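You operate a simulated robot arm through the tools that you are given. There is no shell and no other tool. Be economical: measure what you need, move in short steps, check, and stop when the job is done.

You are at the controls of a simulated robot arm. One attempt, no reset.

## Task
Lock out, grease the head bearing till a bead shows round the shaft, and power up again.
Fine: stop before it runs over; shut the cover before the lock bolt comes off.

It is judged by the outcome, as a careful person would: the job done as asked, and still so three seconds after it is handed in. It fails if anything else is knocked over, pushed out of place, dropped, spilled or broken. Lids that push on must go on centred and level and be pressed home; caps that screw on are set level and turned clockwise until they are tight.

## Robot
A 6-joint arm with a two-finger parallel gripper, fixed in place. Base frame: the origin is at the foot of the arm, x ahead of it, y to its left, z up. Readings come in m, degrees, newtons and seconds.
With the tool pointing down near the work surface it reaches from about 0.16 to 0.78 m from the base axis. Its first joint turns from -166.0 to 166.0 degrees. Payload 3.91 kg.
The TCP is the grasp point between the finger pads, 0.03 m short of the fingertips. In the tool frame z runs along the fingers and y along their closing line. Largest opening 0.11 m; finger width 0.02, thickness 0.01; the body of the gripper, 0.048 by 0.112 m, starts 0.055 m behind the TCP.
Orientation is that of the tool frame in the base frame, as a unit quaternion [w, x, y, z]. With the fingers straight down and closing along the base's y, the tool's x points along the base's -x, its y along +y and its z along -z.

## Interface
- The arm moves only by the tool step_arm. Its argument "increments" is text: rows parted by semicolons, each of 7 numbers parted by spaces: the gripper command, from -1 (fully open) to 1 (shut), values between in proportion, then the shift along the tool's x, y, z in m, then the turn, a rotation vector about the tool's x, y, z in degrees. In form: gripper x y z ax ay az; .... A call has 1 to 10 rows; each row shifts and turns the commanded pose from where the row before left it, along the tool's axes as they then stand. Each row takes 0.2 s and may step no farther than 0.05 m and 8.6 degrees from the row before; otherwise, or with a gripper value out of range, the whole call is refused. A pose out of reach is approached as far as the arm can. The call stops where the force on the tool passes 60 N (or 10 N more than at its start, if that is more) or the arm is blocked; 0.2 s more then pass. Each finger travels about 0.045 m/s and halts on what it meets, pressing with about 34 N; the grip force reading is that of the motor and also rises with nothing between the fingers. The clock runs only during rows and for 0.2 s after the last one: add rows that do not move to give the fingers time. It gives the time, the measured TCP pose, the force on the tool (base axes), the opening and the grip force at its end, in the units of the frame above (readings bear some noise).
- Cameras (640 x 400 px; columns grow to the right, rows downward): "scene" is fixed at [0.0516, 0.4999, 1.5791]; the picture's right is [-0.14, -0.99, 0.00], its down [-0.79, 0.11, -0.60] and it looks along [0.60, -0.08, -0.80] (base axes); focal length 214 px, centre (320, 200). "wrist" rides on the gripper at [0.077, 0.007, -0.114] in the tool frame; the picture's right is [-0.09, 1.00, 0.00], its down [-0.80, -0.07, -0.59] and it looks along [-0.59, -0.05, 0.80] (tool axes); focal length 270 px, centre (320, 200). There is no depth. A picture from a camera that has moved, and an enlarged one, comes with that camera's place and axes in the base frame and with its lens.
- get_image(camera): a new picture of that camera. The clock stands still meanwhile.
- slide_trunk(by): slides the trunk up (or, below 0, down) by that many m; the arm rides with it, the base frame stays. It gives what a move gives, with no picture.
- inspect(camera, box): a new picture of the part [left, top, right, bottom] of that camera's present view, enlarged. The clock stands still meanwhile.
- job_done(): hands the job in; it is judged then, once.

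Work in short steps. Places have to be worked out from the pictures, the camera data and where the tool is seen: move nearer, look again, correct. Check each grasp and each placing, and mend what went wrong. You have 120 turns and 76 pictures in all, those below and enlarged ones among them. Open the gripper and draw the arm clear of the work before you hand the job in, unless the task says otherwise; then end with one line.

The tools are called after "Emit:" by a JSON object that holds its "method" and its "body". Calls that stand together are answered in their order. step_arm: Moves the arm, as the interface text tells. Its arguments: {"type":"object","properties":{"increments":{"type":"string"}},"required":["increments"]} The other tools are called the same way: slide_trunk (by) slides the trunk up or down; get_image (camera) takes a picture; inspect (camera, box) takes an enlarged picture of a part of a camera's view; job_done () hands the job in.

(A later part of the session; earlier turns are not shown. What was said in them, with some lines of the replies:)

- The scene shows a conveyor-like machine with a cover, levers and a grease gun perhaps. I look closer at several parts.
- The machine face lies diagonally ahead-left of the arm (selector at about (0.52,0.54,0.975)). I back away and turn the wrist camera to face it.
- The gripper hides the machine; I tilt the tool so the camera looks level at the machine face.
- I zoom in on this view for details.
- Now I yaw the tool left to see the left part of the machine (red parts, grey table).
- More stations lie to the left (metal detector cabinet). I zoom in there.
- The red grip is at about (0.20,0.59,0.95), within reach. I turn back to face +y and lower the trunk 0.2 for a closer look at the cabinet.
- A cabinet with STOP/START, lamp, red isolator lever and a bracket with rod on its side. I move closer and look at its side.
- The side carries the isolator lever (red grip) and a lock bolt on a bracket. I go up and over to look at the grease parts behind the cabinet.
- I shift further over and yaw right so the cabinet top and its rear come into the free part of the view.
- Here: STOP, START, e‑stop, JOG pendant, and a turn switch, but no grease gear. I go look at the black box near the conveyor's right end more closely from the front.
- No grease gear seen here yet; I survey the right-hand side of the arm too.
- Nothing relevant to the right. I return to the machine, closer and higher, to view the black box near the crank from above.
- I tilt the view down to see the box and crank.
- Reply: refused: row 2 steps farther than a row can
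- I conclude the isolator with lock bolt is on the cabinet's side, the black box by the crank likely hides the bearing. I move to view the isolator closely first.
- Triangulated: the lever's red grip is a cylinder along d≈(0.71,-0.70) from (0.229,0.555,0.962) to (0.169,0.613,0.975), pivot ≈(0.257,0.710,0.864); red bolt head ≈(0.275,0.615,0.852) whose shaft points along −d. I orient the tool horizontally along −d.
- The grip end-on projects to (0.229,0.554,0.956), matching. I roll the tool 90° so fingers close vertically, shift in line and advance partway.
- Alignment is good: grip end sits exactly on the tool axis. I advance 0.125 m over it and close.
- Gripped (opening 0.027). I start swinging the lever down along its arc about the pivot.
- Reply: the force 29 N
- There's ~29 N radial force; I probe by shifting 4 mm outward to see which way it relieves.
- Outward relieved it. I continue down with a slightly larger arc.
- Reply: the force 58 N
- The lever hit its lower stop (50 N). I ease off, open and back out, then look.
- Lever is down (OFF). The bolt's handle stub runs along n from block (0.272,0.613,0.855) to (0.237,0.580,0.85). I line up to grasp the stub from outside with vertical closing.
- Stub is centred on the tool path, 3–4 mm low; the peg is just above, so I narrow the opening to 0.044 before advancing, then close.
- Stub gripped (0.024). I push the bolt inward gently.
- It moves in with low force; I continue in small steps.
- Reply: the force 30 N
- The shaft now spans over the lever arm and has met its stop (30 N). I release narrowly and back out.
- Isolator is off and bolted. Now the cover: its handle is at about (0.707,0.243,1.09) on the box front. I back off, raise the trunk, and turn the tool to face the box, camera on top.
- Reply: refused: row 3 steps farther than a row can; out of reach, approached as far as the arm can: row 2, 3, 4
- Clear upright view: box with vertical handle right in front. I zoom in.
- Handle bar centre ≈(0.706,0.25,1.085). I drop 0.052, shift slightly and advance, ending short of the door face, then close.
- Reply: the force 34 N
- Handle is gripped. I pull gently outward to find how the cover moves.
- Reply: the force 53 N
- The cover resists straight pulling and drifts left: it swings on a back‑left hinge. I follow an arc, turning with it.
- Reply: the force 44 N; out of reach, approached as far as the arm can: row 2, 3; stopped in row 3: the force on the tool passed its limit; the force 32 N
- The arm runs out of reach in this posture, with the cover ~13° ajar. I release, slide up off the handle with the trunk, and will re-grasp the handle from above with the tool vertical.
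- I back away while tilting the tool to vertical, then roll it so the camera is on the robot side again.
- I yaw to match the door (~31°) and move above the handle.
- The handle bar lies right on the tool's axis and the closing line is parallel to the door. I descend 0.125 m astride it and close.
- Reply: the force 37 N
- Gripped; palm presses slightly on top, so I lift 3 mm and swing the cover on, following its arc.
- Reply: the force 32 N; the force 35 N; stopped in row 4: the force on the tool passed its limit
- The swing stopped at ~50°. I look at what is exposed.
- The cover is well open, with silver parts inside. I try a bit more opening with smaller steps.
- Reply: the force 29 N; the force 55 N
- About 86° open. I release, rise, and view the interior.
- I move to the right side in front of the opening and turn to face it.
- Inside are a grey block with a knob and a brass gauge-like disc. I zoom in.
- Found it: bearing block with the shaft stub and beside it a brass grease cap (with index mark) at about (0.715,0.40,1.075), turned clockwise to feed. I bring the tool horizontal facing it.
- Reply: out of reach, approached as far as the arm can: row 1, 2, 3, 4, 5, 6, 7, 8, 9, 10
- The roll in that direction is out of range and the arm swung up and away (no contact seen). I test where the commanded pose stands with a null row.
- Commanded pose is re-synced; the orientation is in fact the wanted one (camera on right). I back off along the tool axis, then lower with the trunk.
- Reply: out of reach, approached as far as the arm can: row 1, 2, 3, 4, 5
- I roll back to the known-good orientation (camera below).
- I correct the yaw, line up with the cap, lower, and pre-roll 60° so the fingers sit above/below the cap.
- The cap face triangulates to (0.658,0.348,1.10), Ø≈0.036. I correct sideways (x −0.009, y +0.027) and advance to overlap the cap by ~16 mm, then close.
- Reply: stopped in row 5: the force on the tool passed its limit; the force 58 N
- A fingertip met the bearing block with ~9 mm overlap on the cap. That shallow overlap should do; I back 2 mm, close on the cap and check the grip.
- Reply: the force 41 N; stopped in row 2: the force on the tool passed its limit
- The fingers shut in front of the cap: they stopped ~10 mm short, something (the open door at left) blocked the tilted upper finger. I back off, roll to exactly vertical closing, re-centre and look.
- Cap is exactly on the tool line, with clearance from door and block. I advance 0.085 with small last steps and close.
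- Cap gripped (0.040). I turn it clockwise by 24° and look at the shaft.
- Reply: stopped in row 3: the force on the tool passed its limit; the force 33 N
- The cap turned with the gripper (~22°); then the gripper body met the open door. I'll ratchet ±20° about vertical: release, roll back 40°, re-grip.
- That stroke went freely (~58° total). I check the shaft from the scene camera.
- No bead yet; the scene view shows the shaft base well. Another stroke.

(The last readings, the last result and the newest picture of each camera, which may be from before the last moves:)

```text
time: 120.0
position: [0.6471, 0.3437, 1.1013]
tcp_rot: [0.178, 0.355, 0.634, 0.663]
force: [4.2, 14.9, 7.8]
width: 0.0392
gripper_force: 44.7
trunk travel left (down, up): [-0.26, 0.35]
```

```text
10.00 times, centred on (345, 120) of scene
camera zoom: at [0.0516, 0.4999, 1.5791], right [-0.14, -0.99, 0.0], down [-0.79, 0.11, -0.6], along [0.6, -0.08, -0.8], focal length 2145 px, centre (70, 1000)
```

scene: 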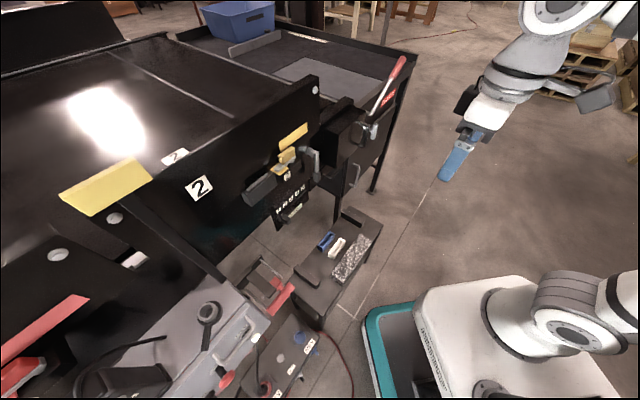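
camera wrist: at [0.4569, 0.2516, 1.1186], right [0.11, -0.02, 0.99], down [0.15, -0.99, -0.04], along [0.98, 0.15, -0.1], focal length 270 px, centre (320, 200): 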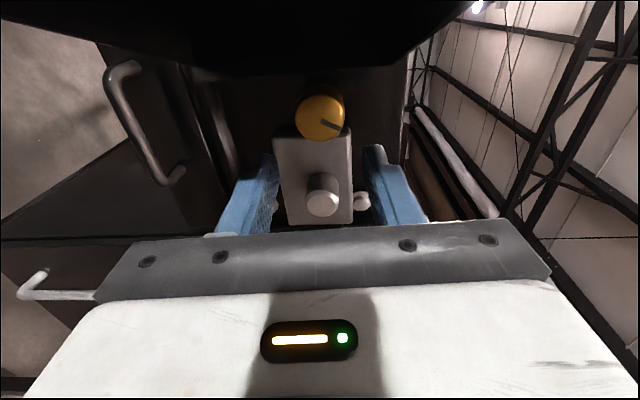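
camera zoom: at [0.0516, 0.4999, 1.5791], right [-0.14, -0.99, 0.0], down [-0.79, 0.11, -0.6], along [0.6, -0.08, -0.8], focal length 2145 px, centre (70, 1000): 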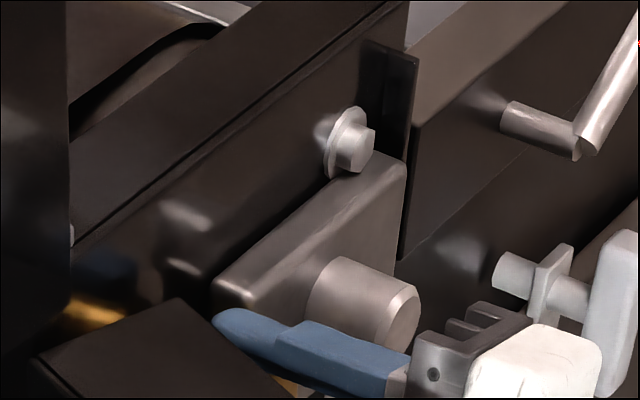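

Still no bead (~96°). Two more strokes, then check.

Emit:
{"method": "step_arm", "body": {"increments": "0 0 0 0 0 0 0; 0 0 0 0 0 0 0; 0 0 0 0 0 0 -8; 0 0 0 0 0 0 -8; 0 0 0 0 0 0 -8; 0 0 0 0 0 0 -8; 0 0 0 0 0 0 -6; 1 0 0 0 0 0 0; 1 0 0 0 0 0 0; 1 0 0 0 0 0 0"}}

Emit:
{"method": "step_arm", "body": {"increments": "1 0 0 0 0 0 8; 1 0 0 0 0 0 8; 1 0 0 0 0 0 8; 1 0 0 0 0 0 8; 1 0 0 0 0 0 6"}}

Emit:
{"method": "inspect", "body": {"camera": "scene", "box": [315, 100, 375, 140]}}

```text
time: 122.2
position: [0.6486, 0.3427, 1.1007]
tcp_rot: [0.381, 0.133, 0.716, 0.569]
force: [4.3, 6.2, 9.2]
width: 0.0405
gripper_force: 45.2
trunk travel left (down, up): [-0.26, 0.35]
```

```text
time: 123.4
position: [0.6489, 0.3424, 1.1018]
tcp_rot: [0.177, 0.355, 0.636, 0.662]
force: [5.1, 6.9, 4.8]
width: 0.0395
gripper_force: 45.4
trunk travel left (down, up): [-0.26, 0.35]
```

```text
10.00 times, centred on (345, 120) of scene
camera zoom: at [0.0516, 0.4999, 1.5791], right [-0.14, -0.99, 0.0], down [-0.79, 0.11, -0.6], along [0.6, -0.08, -0.8], focal length 2145 px, centre (70, 1000)
```

zoom: 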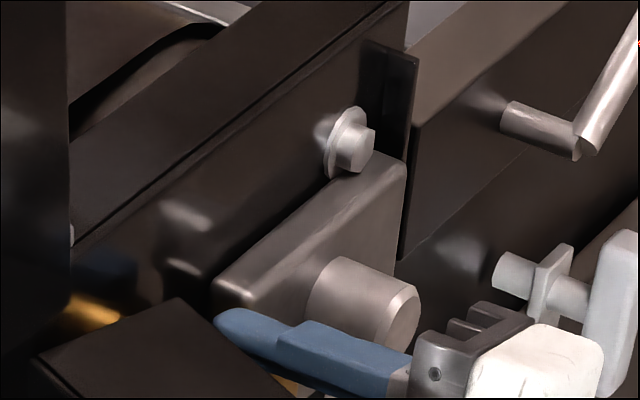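

Still none (~134°). Two strokes now before the next check.

Emit:
{"method": "step_arm", "body": {"increments": "0 0 0 0 0 0 0; 0 0 0 0 0 0 0; 0 0 0 0 0 0 -8; 0 0 0 0 0 0 -8; 0 0 0 0 0 0 -8; 0 0 0 0 0 0 -8; 0 0 0 0 0 0 -6; 1 0 0 0 0 0 0; 1 0 0 0 0 0 0; 1 0 0 0 0 0 0"}}

Emit:
{"method": "step_arm", "body": {"increments": "1 0 0 0 0 0 8; 1 0 0 0 0 0 8; 1 0 0 0 0 0 8; 1 0 0 0 0 0 8; 1 0 0 0 0 0 6"}}

Emit:
{"method": "step_arm", "body": {"increments": "0 0 0 0 0 0 0; 0 0 0 0 0 0 0; 0 0 0 0 0 0 -8; 0 0 0 0 0 0 -8; 0 0 0 0 0 0 -8; 0 0 0 0 0 0 -8; 0 0 0 0 0 0 -6; 1 0 0 0 0 0 0; 1 0 0 0 0 0 0; 1 0 0 0 0 0 0"}}

Emit:
{"method": "step_arm", "body": {"increments": "1 0 0 0 0 0 8; 1 0 0 0 0 0 8; 1 0 0 0 0 0 8; 1 0 0 0 0 0 8; 1 0 0 0 0 0 6"}}

Emit:
{"method": "inspect", "body": {"camera": "scene", "box": [315, 100, 375, 140]}}

```text
time: 125.6
position: [0.6491, 0.3431, 1.1005]
tcp_rot: [0.38, 0.132, 0.716, 0.57]
force: [3.4, 5.3, 8.5]
width: 0.0396
gripper_force: 44.7
trunk travel left (down, up): [-0.26, 0.35]
```

```text
time: 126.8
position: [0.6482, 0.3429, 1.1013]
tcp_rot: [0.178, 0.355, 0.635, 0.662]
force: [2.3, 8.3, 3.4]
width: 0.0396
gripper_force: 45.7
trunk travel left (down, up): [-0.26, 0.35]
```

```text
time: 129.0
position: [0.6484, 0.3433, 1.1003]
tcp_rot: [0.38, 0.132, 0.716, 0.57]
force: [3.4, 4.2, 7.7]
width: 0.0399
gripper_force: 44.5
trunk travel left (down, up): [-0.26, 0.35]
```

```text
time: 130.2
position: [0.6486, 0.3437, 1.1025]
tcp_rot: [0.177, 0.354, 0.636, 0.663]
force: [12.2, 12.9, 8.6]
width: 0.0398
gripper_force: 44.9
trunk travel left (down, up): [-0.26, 0.35]
```

```text
10.00 times, centred on (345, 120) of scene
camera zoom: at [0.0516, 0.4999, 1.5791], right [-0.14, -0.99, 0.0], down [-0.79, 0.11, -0.6], along [0.6, -0.08, -0.8], focal length 2145 px, centre (70, 1000)
```

zoom: 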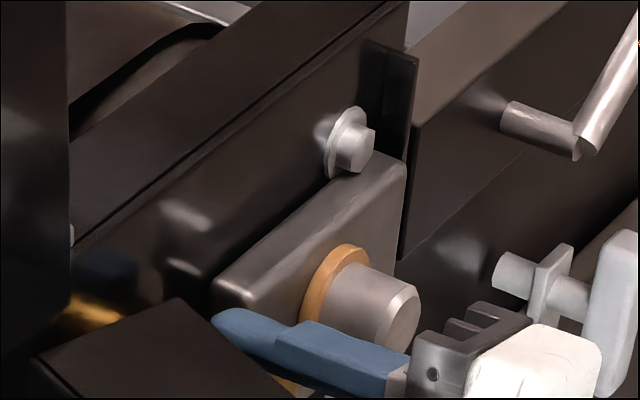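

A full bead ring now shows round the shaft: stop. I release, roll back to vertical, withdraw, and raise clear.

Emit:
{"method": "step_arm", "body": {"increments": "-0.1 0 0 0 0 0 0; -0.1 0 0 0 0 0 0; -0.1 0 0 0 0 0 -8; -0.1 0 0 0 0 0 -8; -0.1 0 0 0 0 0 -4; -0.1 0 0 -0.04 0 0 0; -0.1 0 0 -0.04 0 0 0; -0.1 0 0 -0.04 0 0 0; -0.1 0 0 -0.04 0 0 0; -0.1 0 0 0 0 0 0"}}

Emit:
{"method": "slide_trunk", "body": {"by": 0.15}}

Emit:
{"method": "step_arm", "body": {"increments": "-0.1 0 0 0 8.5 0 0; -0.1 0 0 0 8.5 0 0; -0.1 0 0 0 8.5 0 0; -0.1 0 0 0 8.5 0 0; -0.1 0 0 0 8.5 0 0; -0.1 0 0 0 8.5 0 0; -0.1 0 0 0 8.5 0 0; -0.1 0 0 0 8.5 0 0; -0.1 0 0 0 8.5 0 0; -0.1 0 0 0 8.5 0 0"}}

```text
time: 131.5
position: [0.6504, 0.3349, 1.0983]
tcp_rot: [0.287, 0.253, 0.685, 0.62]
force: [46.7, 26.1, -0.5]
width: 0.0601
gripper_force: 0.0
trunk travel left (down, up): [-0.26, 0.35]
stopped in row 6: the force on the tool passed its limit (the readings are from after the stop); the commanded pose is now the measured one
```

```text
time: 132.0
position: [0.6503, 0.3333, 1.1079]
tcp_rot: [0.287, 0.253, 0.687, 0.618]
force: [35.0, 17.8, -3.1]
width: 0.0605
gripper_force: 0.1
trunk travel left (down, up): [-0.273, 0.337]
stopped: the force on the tool passed its limit (the readings are from after the stop); the commanded pose is now the measured one
```

```text
time: 132.5
position: [0.6433, 0.3318, 1.106]
tcp_rot: [0.257, 0.273, 0.749, 0.546]
force: [4.3, -5.2, -1.9]
width: 0.0607
gripper_force: 0.1
trunk travel left (down, up): [-0.273, 0.337]
stopped in row 2: the force on the tool passed its limit (the readings are from after the stop); the commanded pose is now the measured one
```

Withdrawing was blocked. I look at what is caught.

Emit:
{"method": "inspect", "body": {"camera": "scene", "box": [285, 80, 415, 190]}}

```text
3.64 times, centred on (350, 135) of scene
camera zoom: at [0.0516, 0.4999, 1.5791], right [-0.14, -0.99, 0.0], down [-0.79, 0.11, -0.6], along [0.6, -0.08, -0.8], focal length 780 px, centre (211, 436)
```

zoom: 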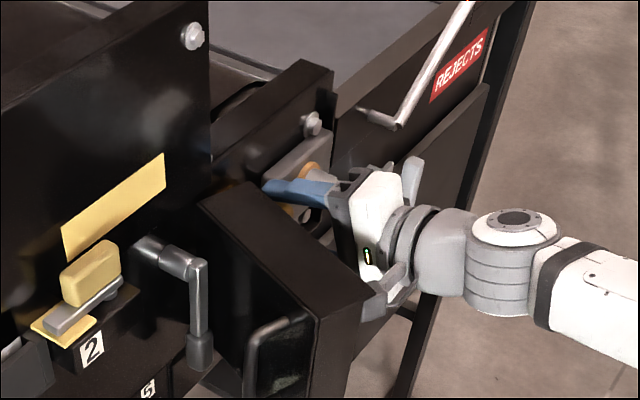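

The push direction suggests the camera bracket is caught inside the open cover's end wall. Since the fingers are above/below the cap, I can sidestep: undo the pitch and shift right.

Emit:
{"method": "step_arm", "body": {"increments": "-0.1 0 0 0 -6 0 0; -0.1 0 -0.004 0 -5 0 0; -0.1 -0.01 0 0 0 0 0; -0.1 -0.01 0 0 0 0 0"}}

```text
time: 133.5
position: [0.6553, 0.3202, 1.1046]
tcp_rot: [0.282, 0.246, 0.693, 0.616]
force: [0.3, -0.2, 0.2]
width: 0.0606
gripper_force: 0.1
trunk travel left (down, up): [-0.273, 0.337]
```

Free now. A little more right, then back out in small steps.

Emit:
{"method": "step_arm", "body": {"increments": "-0.1 -0.01 0 0 0 0 0; -0.1 -0.006 0 -0.008 0 0 0; -0.1 -0.005 0 -0.015 0 0 0; -0.1 -0.005 0 -0.02 0 0 0; -0.1 0 0 0 0 0 0"}}

```text
time: 134.7
position: [0.6441, 0.2709, 1.1085]
tcp_rot: [0.282, 0.247, 0.693, 0.615]
force: [0.3, 0.0, 0.3]
width: 0.0607
gripper_force: 0.2
trunk travel left (down, up): [-0.273, 0.337]
```

Backing out works. I continue out and then up.

Emit:
{"method": "step_arm", "body": {"increments": "-0.1 0 0 -0.04 0 0 0; -0.1 0 0 -0.04 0 0 0; -0.1 0 0 -0.03 0 0 0; -0.1 0 0 0 0 0 0"}}

```text
time: 135.7
position: [0.5649, 0.1926, 1.1181]
tcp_rot: [0.282, 0.247, 0.693, 0.615]
force: [-0.8, -0.2, -0.5]
width: 0.0607
gripper_force: 0.2
trunk travel left (down, up): [-0.273, 0.337]
```

Emit:
{"method": "slide_trunk", "body": {"by": 0.15}}

Emit:
{"method": "step_arm", "body": {"increments": "-0.1 0 0 0 8.5 0 0; -0.1 0 0 0 8.5 0 0; -0.1 0 0 0 8.5 0 0; -0.1 0 0 0 8.5 0 0; -0.1 0 0 0 8.5 0 0; -0.1 0 0 0 8.5 0 0; -0.1 0 0 0 8.5 0 0; -0.1 0 0 0 8.5 0 0; -0.1 0 0 0 8.5 0 0; -0.1 0 0 0 8.5 0 0"}}

```text
time: 137.4
position: [0.5663, 0.1911, 1.2686]
tcp_rot: [0.283, 0.248, 0.693, 0.615]
force: [-0.1, 0.5, -0.3]
width: 0.0604
gripper_force: 0.1
trunk travel left (down, up): [-0.423, 0.187]
```

```text
time: 139.6
position: [0.567, 0.1913, 1.2674]
tcp_rot: [0.04, 0.373, 0.927, -0.015]
force: [-0.4, 0.5, -1.0]
width: 0.0604
gripper_force: 0.1
trunk travel left (down, up): [-0.423, 0.187]
```

Tool is vertical again. From the earlier path I fit the hinge at (0.645,0.398), handle radius 0.159; the handle should now be near (0.487,0.383). I move above it and look.

Emit:
{"method": "step_arm", "body": {"increments": "0 0.038 0.0166 0 0 0 0; 0 0.038 0.0166 0 0 0 0; 0 0.038 0.0166 0 0 0 0; 0 0.038 0.0166 0 0 0 0; 0 0.038 0.0166 0 0 0 0; 0 0 0 0 0 0 7; 0 0 0 0 0 0 7; 0 0 0 0.02 0 0 0; 0 0 0 0 0 0 0"}}

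Emit:
{"method": "get_image", "body": {"camera": "wrist"}}

```text
time: 141.6
position: [0.4876, 0.3824, 1.2309]
tcp_rot: [0.043, 0.482, 0.875, -0.01]
force: [-0.9, -0.2, 1.2]
width: 0.055
gripper_force: 0.1
trunk travel left (down, up): [-0.423, 0.187]
```

```text
4 pictures are left
camera wrist: at [0.4461, 0.4569, 1.3392], right [0.89, 0.46, 0.03], down [0.33, -0.68, 0.66], along [0.32, -0.57, -0.75], focal length 270 px, centre (320, 200)
```

wrist: 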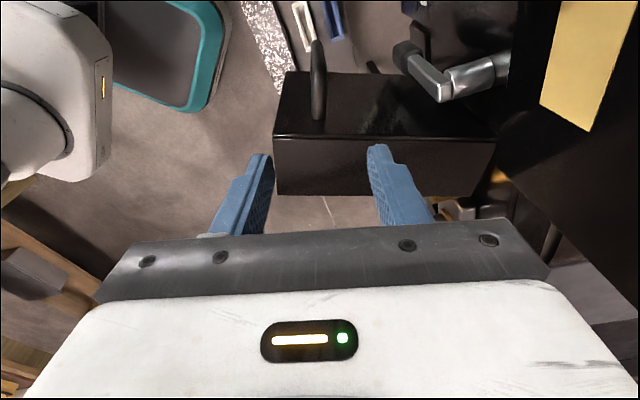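

The handle sits ~12 mm outward of my axis; I correct, descend and grip.

Emit:
{"method": "step_arm", "body": {"increments": "0 0.012 0 0 0 0 0; 0 0 0 0.04 0 0 0; 0 0 0 0.04 0 0 0; 0 0 0 0.03 0 0 0; 0 0 0 0.008 0 0 0; 1 0 0 0 0 0 0; 1 0 0 0 0 0 0; 1 0 0 0 0 0 0; 1 0 0 0 0 0 0"}}

```text
time: 143.6
position: [0.4866, 0.3871, 1.1139]
tcp_rot: [0.042, 0.483, 0.875, -0.01]
force: [-31.1, -5.8, -13.2]
width: 0.013
gripper_force: 44.5
trunk travel left (down, up): [-0.423, 0.187]
```

Gripped. I swing the cover shut along the arc about (0.645,0.398).

Emit:
{"method": "step_arm", "body": {"increments": "1 0 -0.003 0 0 0 0; 1 -0.0203 -0.009 0 0 0 -8; 1 -0.0203 -0.009 0 0 0 -8; 1 -0.0203 -0.009 0 0 0 -8"}}

```text
time: 144.6
position: [0.5061, 0.318, 1.1161]
tcp_rot: [0.038, 0.291, 0.956, -0.021]
force: [-13.6, -16.0, -33.7]
width: 0.0124
gripper_force: 44.7
trunk travel left (down, up): [-0.423, 0.187]
```

Emit:
{"method": "step_arm", "body": {"increments": "1 0 0 0.004 0 0 0; 1 -0.0203 -0.009 0 0 0 -8; 1 -0.0203 -0.009 0 0 0 -8; 1 -0.0203 -0.009 0 0 0 -8"}}

```text
time: 145.6
position: [0.5489, 0.2677, 1.1169]
tcp_rot: [0.033, 0.085, 0.995, -0.027]
force: [-5.8, -20.6, -29.4]
width: 0.0124
gripper_force: 44.7
trunk travel left (down, up): [-0.423, 0.187]
```

Emit:
{"method": "step_arm", "body": {"increments": "1 0 0.001 0.004 0 0 0; 1 -0.0203 -0.009 0 0 0 -8; 1 -0.0203 -0.009 0 0 0 -8; 1 -0.0203 -0.009 0 0 0 -8; 1 -0.0203 -0.009 0 0 0 -8"}}

```text
time: 146.8
position: [0.6333, 0.2363, 1.1194]
tcp_rot: [0.024, -0.193, 0.98, -0.034]
force: [4.9, -17.7, -32.8]
width: 0.0122
gripper_force: 45.0
trunk travel left (down, up): [-0.423, 0.187]
```

Emit:
{"method": "step_arm", "body": {"increments": "1 0 0.001 0.003 0 0 0; 1 -0.0203 -0.009 0 0 0 -8; 1 -0.0203 -0.009 0 0 0 -8; 1 -0.0152 -0.0067 0 0 0 -6; 1 -0.006 -0.002 0 0 0 -2"}}

```text
time: 148.0
position: [0.7005, 0.2465, 1.1213]
tcp_rot: [0.016, -0.393, 0.919, -0.039]
force: [10.6, -7.6, -24.4]
width: 0.012
gripper_force: 44.9
trunk travel left (down, up): [-0.423, 0.187]
```

Nearly home; I press it further until it resists.

Emit:
{"method": "step_arm", "body": {"increments": "1 -0.006 -0.002 0 0 0 -2; 1 -0.006 -0.002 0 0 0 -1; 1 -0.006 -0.001 0 0 0 0"}}

```text
time: 148.8
position: [0.7033, 0.2524, 1.1267]
tcp_rot: [0.009, -0.413, 0.91, -0.04]
force: [-27.1, -14.9, -1.2]
width: 0.0129
gripper_force: 45.2
trunk travel left (down, up): [-0.423, 0.187]
stopped in row 3: the force on the tool passed its limit (the readings are from after the stop); the commanded pose is now the measured one
```

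The cover is shut against its seat. I release and rise straight up, then move away.

Emit:
{"method": "step_arm", "body": {"increments": "0 0 0 0 0 0 0; 0 0 0 0 0 0 0; 0 0 0 0 0 0 0; 0 0 0 -0.04 0 0 0; 0 0 0 -0.04 0 0 0; 0 0 0 -0.04 0 0 0; 0 0.03 0 -0.01 0 0 0; 0 0.03 0 0 0 0 0; 0 0.03 0 0 0 0 0"}}

Emit:
{"method": "step_arm", "body": {"increments": "0 0 0.045 0 0 0 0; 0 0 0.045 0 0 0 0; 0 0 0.045 0 0 0 0; 0 0 0.045 0 0 0 0; 0 0 0.045 0 0 0 0; 0 0 0.045 0 0 0 0"}}

Emit:
{"method": "inspect", "body": {"camera": "scene", "box": [220, 60, 420, 340]}}

```text
time: 149.8
position: [0.703, 0.2521, 1.1385]
tcp_rot: [-0.006, -0.412, 0.91, -0.042]
force: [-7.3, -8.0, 1.2]
width: 0.0551
gripper_force: 0.0
out of reach, approached as far as the arm can: row 4
trunk travel left (down, up): [-0.423, 0.187]
stopped in row 4: the force on the tool passed its limit (the readings are from after the stop); the commanded pose is now the measured one
```

```text
time: 150.2
position: [0.6935, 0.2598, 1.1389]
tcp_rot: [-0.009, -0.4, 0.915, -0.047]
force: [-11.2, -20.5, 3.1]
width: 0.0587
gripper_force: 2.8
out of reach, approached as far as the arm can: row 1
trunk travel left (down, up): [-0.423, 0.187]
stopped in row 1: the force on the tool passed its limit (the readings are from after the stop); the commanded pose is now the measured one
```

```text
1.43 times, centred on (320, 200) of scene
camera zoom: at [0.0516, 0.4999, 1.5791], right [-0.14, -0.99, 0.0], down [-0.79, 0.11, -0.6], along [0.6, -0.08, -0.8], focal length 306 px, centre (320, 200)
```

zoom: 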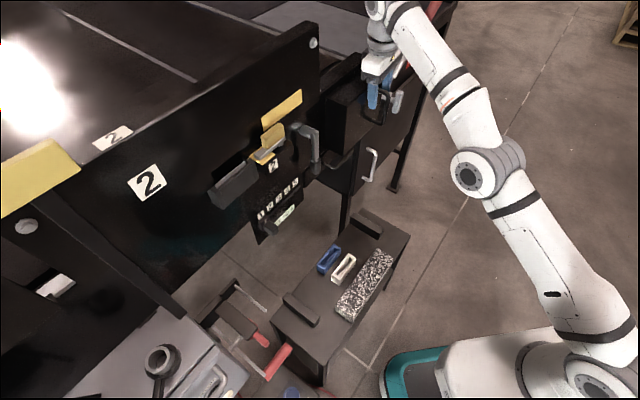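

Upward was out of arm reach; I recentre on the bar and raise with the trunk instead.

Emit:
{"method": "step_arm", "body": {"increments": "0 0.003 -0.010 0 0 0 0"}}

Emit:
{"method": "slide_trunk", "body": {"by": 0.15}}

```text
time: 150.6
position: [0.6974, 0.2555, 1.1387]
tcp_rot: [-0.008, -0.404, 0.914, -0.045]
force: [-15.6, -4.3, 4.2]
width: 0.0508
gripper_force: 0.0
trunk travel left (down, up): [-0.423, 0.187]
```

```text
time: 152.4
position: [0.7009, 0.2569, 1.2874]
tcp_rot: [-0.01, -0.402, 0.914, -0.045]
force: [-0.3, 1.0, 0.6]
width: 0.055
gripper_force: 0.0
trunk travel left (down, up): [-0.573, 0.037]
```

Clear above. Now back off and traverse left toward the isolator.

Emit:
{"method": "step_arm", "body": {"increments": "0 0.045 0 0 0 0 0; 0 0.045 0 0 0 0 0; 0 0 0.045 0 0 0 0; 0 0 0.045 0 0 0 0; 0 0 0.045 0 0 0 0; 0 0 0.045 0 0 0 0; 0 0 0.045 0 0 0 0; 0 0 0.04 0 0 0 0; 0 0 0 0 0 0 0"}}

```text
time: 154.4
position: [0.4451, 0.367, 1.2711]
tcp_rot: [-0.01, -0.402, 0.914, -0.046]
force: [0.0, 0.3, 1.1]
width: 0.0549
gripper_force: 0.0
trunk travel left (down, up): [-0.573, 0.037]
```

Emit:
{"method": "step_arm", "body": {"increments": "0 0 0 0 -8.5 0 0; 0 0 0 0 -8.5 0 0; 0 0 0 0 -8.5 0 0; 0 0 0 0 -8.5 0 0; 0 0 0 0 -8.5 0 0; 0 0 0 0 -8.5 0 0; 0 0 0 0 -8.5 0 0; 0 0 0 0 -8.5 0 0; 0 0 0 0 -8.5 0 0; 0 0 0 0 -8.5 0 0"}}

```text
time: 156.6
position: [0.4452, 0.3693, 1.2715]
tcp_rot: [-0.279, -0.29, 0.704, 0.585]
force: [0.6, -0.6, -0.4]
width: 0.0551
gripper_force: 0.1
trunk travel left (down, up): [-0.573, 0.037]
```

Emit:
{"method": "step_arm", "body": {"increments": "0.2 0 0 0 -8.3 0 0; 0.2 0 0 0 0 0 0"}}

Emit:
{"method": "slide_trunk", "body": {"by": -0.373}}

```text
time: 157.2
position: [0.4445, 0.3667, 1.2713]
tcp_rot: [-0.3, -0.268, 0.661, 0.634]
force: [-0.2, 0.3, -0.2]
width: 0.0439
gripper_force: 0.0
trunk travel left (down, up): [-0.573, 0.037]
```

```text
time: 160.8
position: [0.4447, 0.3678, 0.8982]
tcp_rot: [-0.3, -0.269, 0.661, 0.633]
force: [0.2, -0.2, 0.4]
width: 0.044
gripper_force: 0.1
trunk travel left (down, up): [-0.2, 0.41]
```

Emit:
{"method": "step_arm", "body": {"increments": "0.2 0 0 0 0 0 -3.2; 0.2 -0.031 -0.022 0 0 0 0; 0.2 0 -0.022 0 0 0 0; 0.2 0 0 0.045 0 0 0; 0.2 0 0 0.045 0 0 0; 0.2 0 0 0.045 0 0 0; 0.2 0 0 0.045 0 0 0; 0.2 0 0 0 0 0 0"}}

Emit:
{"method": "get_image", "body": {"camera": "wrist"}}

```text
time: 162.6
position: [0.3348, 0.5142, 0.85]
tcp_rot: [-0.282, -0.287, 0.653, 0.642]
force: [-0.4, 1.1, -0.3]
width: 0.044
gripper_force: 0.0
trunk travel left (down, up): [-0.2, 0.41]
```

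```text
2 pictures are left
camera wrist: at [0.368, 0.379, 0.8578], right [0.05, 0.08, 1.0], down [0.98, 0.19, -0.06], along [-0.19, 0.98, -0.07], focal length 270 px, centre (320, 200)
```

wrist: 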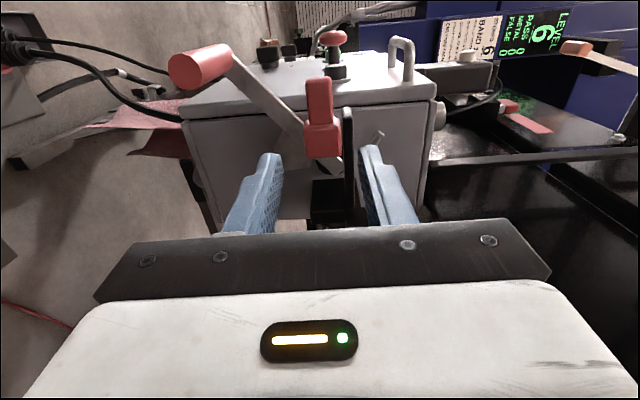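

Aligned with the stub. I advance 0.14 and grip it.

Emit:
{"method": "step_arm", "body": {"increments": "0.2 0.003 0 0.045 0 0 0; 0.2 0 0 0.045 0 0 0; 0.2 0 0 0.035 0 0 0; 0.2 0 0 0.014 0 0 0; 1 0 0 0 0 0 0; 1 0 0 0 0 0 0; 1 0 0 0 0 0 0"}}

```text
time: 164.2
position: [0.229, 0.6062, 0.8491]
tcp_rot: [-0.282, -0.287, 0.654, 0.641]
force: [-2.4, -3.2, -10.6]
width: 0.0238
gripper_force: 45.9
trunk travel left (down, up): [-0.2, 0.41]
```

Gripped. With the cover shut, I draw the bolt back out to its original position (~35 mm).

Emit:
{"method": "step_arm", "body": {"increments": "1 0 -0.001 -0.009 0 0 0; 1 0 0 -0.009 0 0 0; 1 0 0 -0.009 0 0 0; 1 0 0 -0.008 0 0 0; 1 0 0 0 0 0 0"}}

```text
time: 165.4
position: [0.2546, 0.5821, 0.847]
tcp_rot: [-0.282, -0.289, 0.654, 0.64]
force: [-27.2, 21.2, -10.5]
width: 0.0243
gripper_force: 44.8
trunk travel left (down, up): [-0.2, 0.41]
```

It's at its out stop. I release, back out, drop to the lever height and line up with the grip.

Emit:
{"method": "step_arm", "body": {"increments": "1 0 0 0.002 0 0 0; 0.25 0 0 0 0 0 0; 0.25 0 0 0 0 0 0; 0.25 0 0 -0.045 0 0 0; 0.25 0 0 -0.045 0 0 0; 0.25 0 0 -0.045 0 0 0; -0.1 0.012 -0.04 0 0 0 0; -0.3 0.012 -0.04 0 0 0 0; -0.3 0 -0.018 -0.005 0 0 0; -0.3 0 0 0 0 0 0"}}

```text
time: 167.6
position: [0.341, 0.4687, 0.7528]
tcp_rot: [-0.282, -0.287, 0.653, 0.641]
force: [-0.2, 0.4, -0.6]
width: 0.0713
gripper_force: 0.1
trunk travel left (down, up): [-0.2, 0.41]
```

Emit:
{"method": "step_arm", "body": {"increments": "-0.3 0.003 0.004 0.045 0 0 0; -0.3 0 0 0.045 0 0 0; -0.3 0 0 0.045 0 0 0; -0.3 0 0 0.028 0 0 0; 1 0 0 0 0 0 0; 1 0 0 0 0 0 0; 1 0 0 0 0 0 0; 1 0 0 0 0 0 0"}}

```text
time: 169.4
position: [0.2176, 0.5745, 0.7508]
tcp_rot: [-0.282, -0.286, 0.655, 0.64]
force: [-9.6, -11.4, -21.1]
width: 0.0264
gripper_force: 45.0
trunk travel left (down, up): [-0.2, 0.41]
```

Lever grip held. I swing it back up along the recorded arc.

Emit:
{"method": "step_arm", "body": {"increments": "1 0.018 0.025 0 0 0 0; 1 0.012 0.026 0 0 0 0; 1 0.007 0.026 0 0 0 0"}}

```text
time: 170.2
position: [0.1952, 0.55, 0.8308]
tcp_rot: [-0.28, -0.287, 0.652, 0.643]
force: [-0.5, 11.3, 2.4]
width: 0.0261
gripper_force: 45.1
trunk travel left (down, up): [-0.2, 0.41]
```

Emit:
{"method": "step_arm", "body": {"increments": "1 0.002 0.027 0 0 0 0; 1 -0.002 0.027 0 0 0 0; 1 -0.006 0.027 0 0 0 0"}}

```text
time: 171.0
position: [0.1973, 0.5547, 0.9139]
tcp_rot: [-0.281, -0.287, 0.653, 0.643]
force: [14.3, -4.5, -0.3]
width: 0.0261
gripper_force: 44.8
trunk travel left (down, up): [-0.2, 0.41]
```

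Emit:
{"method": "step_arm", "body": {"increments": "1 -0.010 0.024 0 0 0 0; 1 -0.013 0.021 0 0 0 0; 1 -0.008 0.010 0 0 0 0; 1 -0.004 0.004 0 0 0 0"}}

```text
time: 172.0
position: [0.221, 0.5853, 0.9614]
tcp_rot: [-0.283, -0.284, 0.658, 0.637]
force: [5.8, 10.7, -45.9]
width: 0.024
gripper_force: 44.5
trunk travel left (down, up): [-0.2, 0.41]
```

The upper stop is reached (46 N, z=0.961 as at the start). I ease off, release, and back out.

Emit:
{"method": "step_arm", "body": {"increments": "1 0.003 -0.003 0 0 0 0; -0.3 0 0 0 0 0 0; -0.3 0 0 0 0 0 0; -0.3 0 0 0 0 0 0; -0.3 0 0 -0.04 0 0 0; -0.3 0 0 -0.04 0 0 0; -0.3 0 0 -0.04 0 0 0; -0.3 0 0 -0.04 0 0 0; -0.3 0 0 -0.04 0 0 0; -0.3 0 0 0 0 0 0"}}

Emit:
{"method": "inspect", "body": {"camera": "scene", "box": [210, 60, 420, 350]}}

```text
time: 174.2
position: [0.3642, 0.4435, 0.9687]
tcp_rot: [-0.282, -0.288, 0.653, 0.641]
force: [0.7, 0.7, -1.0]
width: 0.0713
gripper_force: 0.1
trunk travel left (down, up): [-0.2, 0.41]
```

```text
1.38 times, centred on (315, 205) of scene
camera zoom: at [0.0516, 0.4999, 1.5791], right [-0.14, -0.99, 0.0], down [-0.79, 0.11, -0.6], along [0.6, -0.08, -0.8], focal length 296 px, centre (327, 193)
```

zoom: 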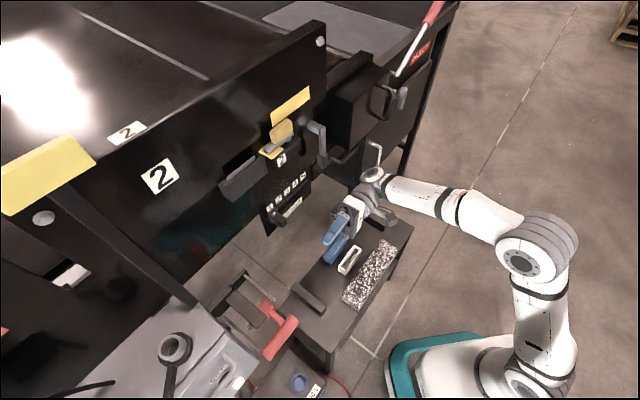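

Cover shut and lever up. I use the last picture to confirm lever, bolt and lamp.

Emit:
{"method": "inspect", "body": {"camera": "scene", "box": [215, 250, 325, 345]}}

```text
4.21 times, centred on (270, 298) of scene
camera zoom: at [0.0516, 0.4999, 1.5791], right [-0.14, -0.99, 0.0], down [-0.79, 0.11, -0.6], along [0.6, -0.08, -0.8], focal length 903 px, centre (530, -210)
```

zoom: 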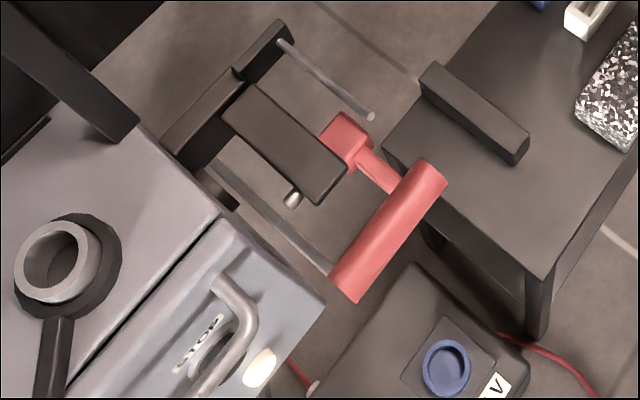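

The lamp is lit, but the grip appears ~13° lower than at the start, so the lever may not be fully home. I bring closed fingers under the grip to push it fully up.

Emit:
{"method": "step_arm", "body": {"increments": "1 0.014 -0.047 0 0 0 0; 1 0.013 -0.047 0 0 0 0; 1 0 0 0 0 0 0; 1 0 0 0 0 0 0; 1 0 0 0.045 0 0 0; 1 0 0 0.045 0 0 0; 1 0 0 0.045 0 0 0; 1 0 0 0.04 0 0 0; 1 0 0 0.03 0 0 0; 1 0 0 0 0 0 0"}}

```text
time: 176.4
position: [0.198, 0.5632, 0.8724]
tcp_rot: [-0.282, -0.287, 0.653, 0.642]
force: [-0.7, 0.2, 0.5]
width: 0.0
gripper_force: 34.0
trunk travel left (down, up): [-0.2, 0.41]
```

Free, below the grip. I raise slowly until contact.

Emit:
{"method": "step_arm", "body": {"increments": "1 0 0.01 0 0 0 0; 1 -0.001 0.01 0 0 0 0; 1 -0.002 0.01 0 0 0 0"}}

```text
time: 177.2
position: [0.1984, 0.5658, 0.9024]
tcp_rot: [-0.282, -0.288, 0.653, 0.642]
force: [0.0, 0.1, -0.4]
width: 0.0
gripper_force: 34.1
trunk travel left (down, up): [-0.2, 0.41]
```

Emit:
{"method": "step_arm", "body": {"increments": "1 -0.002 0.007 0 0 0 0; 1 -0.003 0.007 0 0 0 0; 1 -0.003 0.006 0 0 0 0"}}

```text
time: 178.0
position: [0.2054, 0.5713, 0.923]
tcp_rot: [-0.282, -0.287, 0.654, 0.641]
force: [-0.3, -1.3, 0.1]
width: 0.0001
gripper_force: 34.4
trunk travel left (down, up): [-0.2, 0.41]
```

Emit:
{"method": "step_arm", "body": {"increments": "1 -0.002 0.006 0 0 0 0; 1 -0.002 0.005 0 0 0 0; 1 -0.002 0.005 0 0 0 0"}}

```text
time: 178.8
position: [0.2079, 0.5743, 0.9337]
tcp_rot: [-0.283, -0.288, 0.655, 0.639]
force: [-4.4, -16.9, -28.8]
width: 0.0004
gripper_force: 34.0
trunk travel left (down, up): [-0.2, 0.41]
```

Contact at a height matching the lever's original position. I push slightly more to confirm the stop.

Emit:
{"method": "step_arm", "body": {"increments": "1 -0.001 0.004 0 0 0 0; 1 -0.001 0.004 0 0 0 0"}}

```text
time: 179.2
position: [0.2073, 0.5757, 0.9338]
tcp_rot: [-0.286, -0.285, 0.658, 0.636]
force: [-0.1, -2.8, -11.6]
width: 0.0001
gripper_force: 34.5
trunk travel left (down, up): [-0.2, 0.41]
stopped in row 2: the force on the tool passed its limit (the readings are from after the stop); the commanded pose is now the measured one
```

It's solid against its stop: the lever is fully ON. I drop clear, withdraw, and open the gripper.

Emit:
{"method": "step_arm", "body": {"increments": "1 0.002 -0.015 0 0 0 0; 1 0.002 -0.012 0 0 0 0; 1 0 0 -0.045 0 0 0; 1 0 0 -0.045 0 0 0; 1 0 0 -0.045 0 0 0; 1 0 0 -0.045 0 0 0; 0 0 0 -0.03 0 0 0; -1 0 0 0 0 0 0; -1 0 0 0 0 0 0; -1 0 0 0 0 0 0"}}

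```text
time: 181.4
position: [0.3588, 0.4295, 0.9136]
tcp_rot: [-0.285, -0.286, 0.657, 0.636]
force: [0.6, -0.4, 0.1]
width: 0.0854
gripper_force: 0.0
trunk travel left (down, up): [-0.2, 0.41]
```

Everything is in place and the arm is clear; I hand in.

Emit:
{"method": "job_done", "body": {}}

```text
The job is handed in.
```

The bearing is greased and power is back on: I locked out the isolator with the bolt, turned the grease cap until a bead ring showed round the shaft, shut the cover, withdrew the bolt and raised the lever to its stop with the lamp lit. I didn't press STOP or START.
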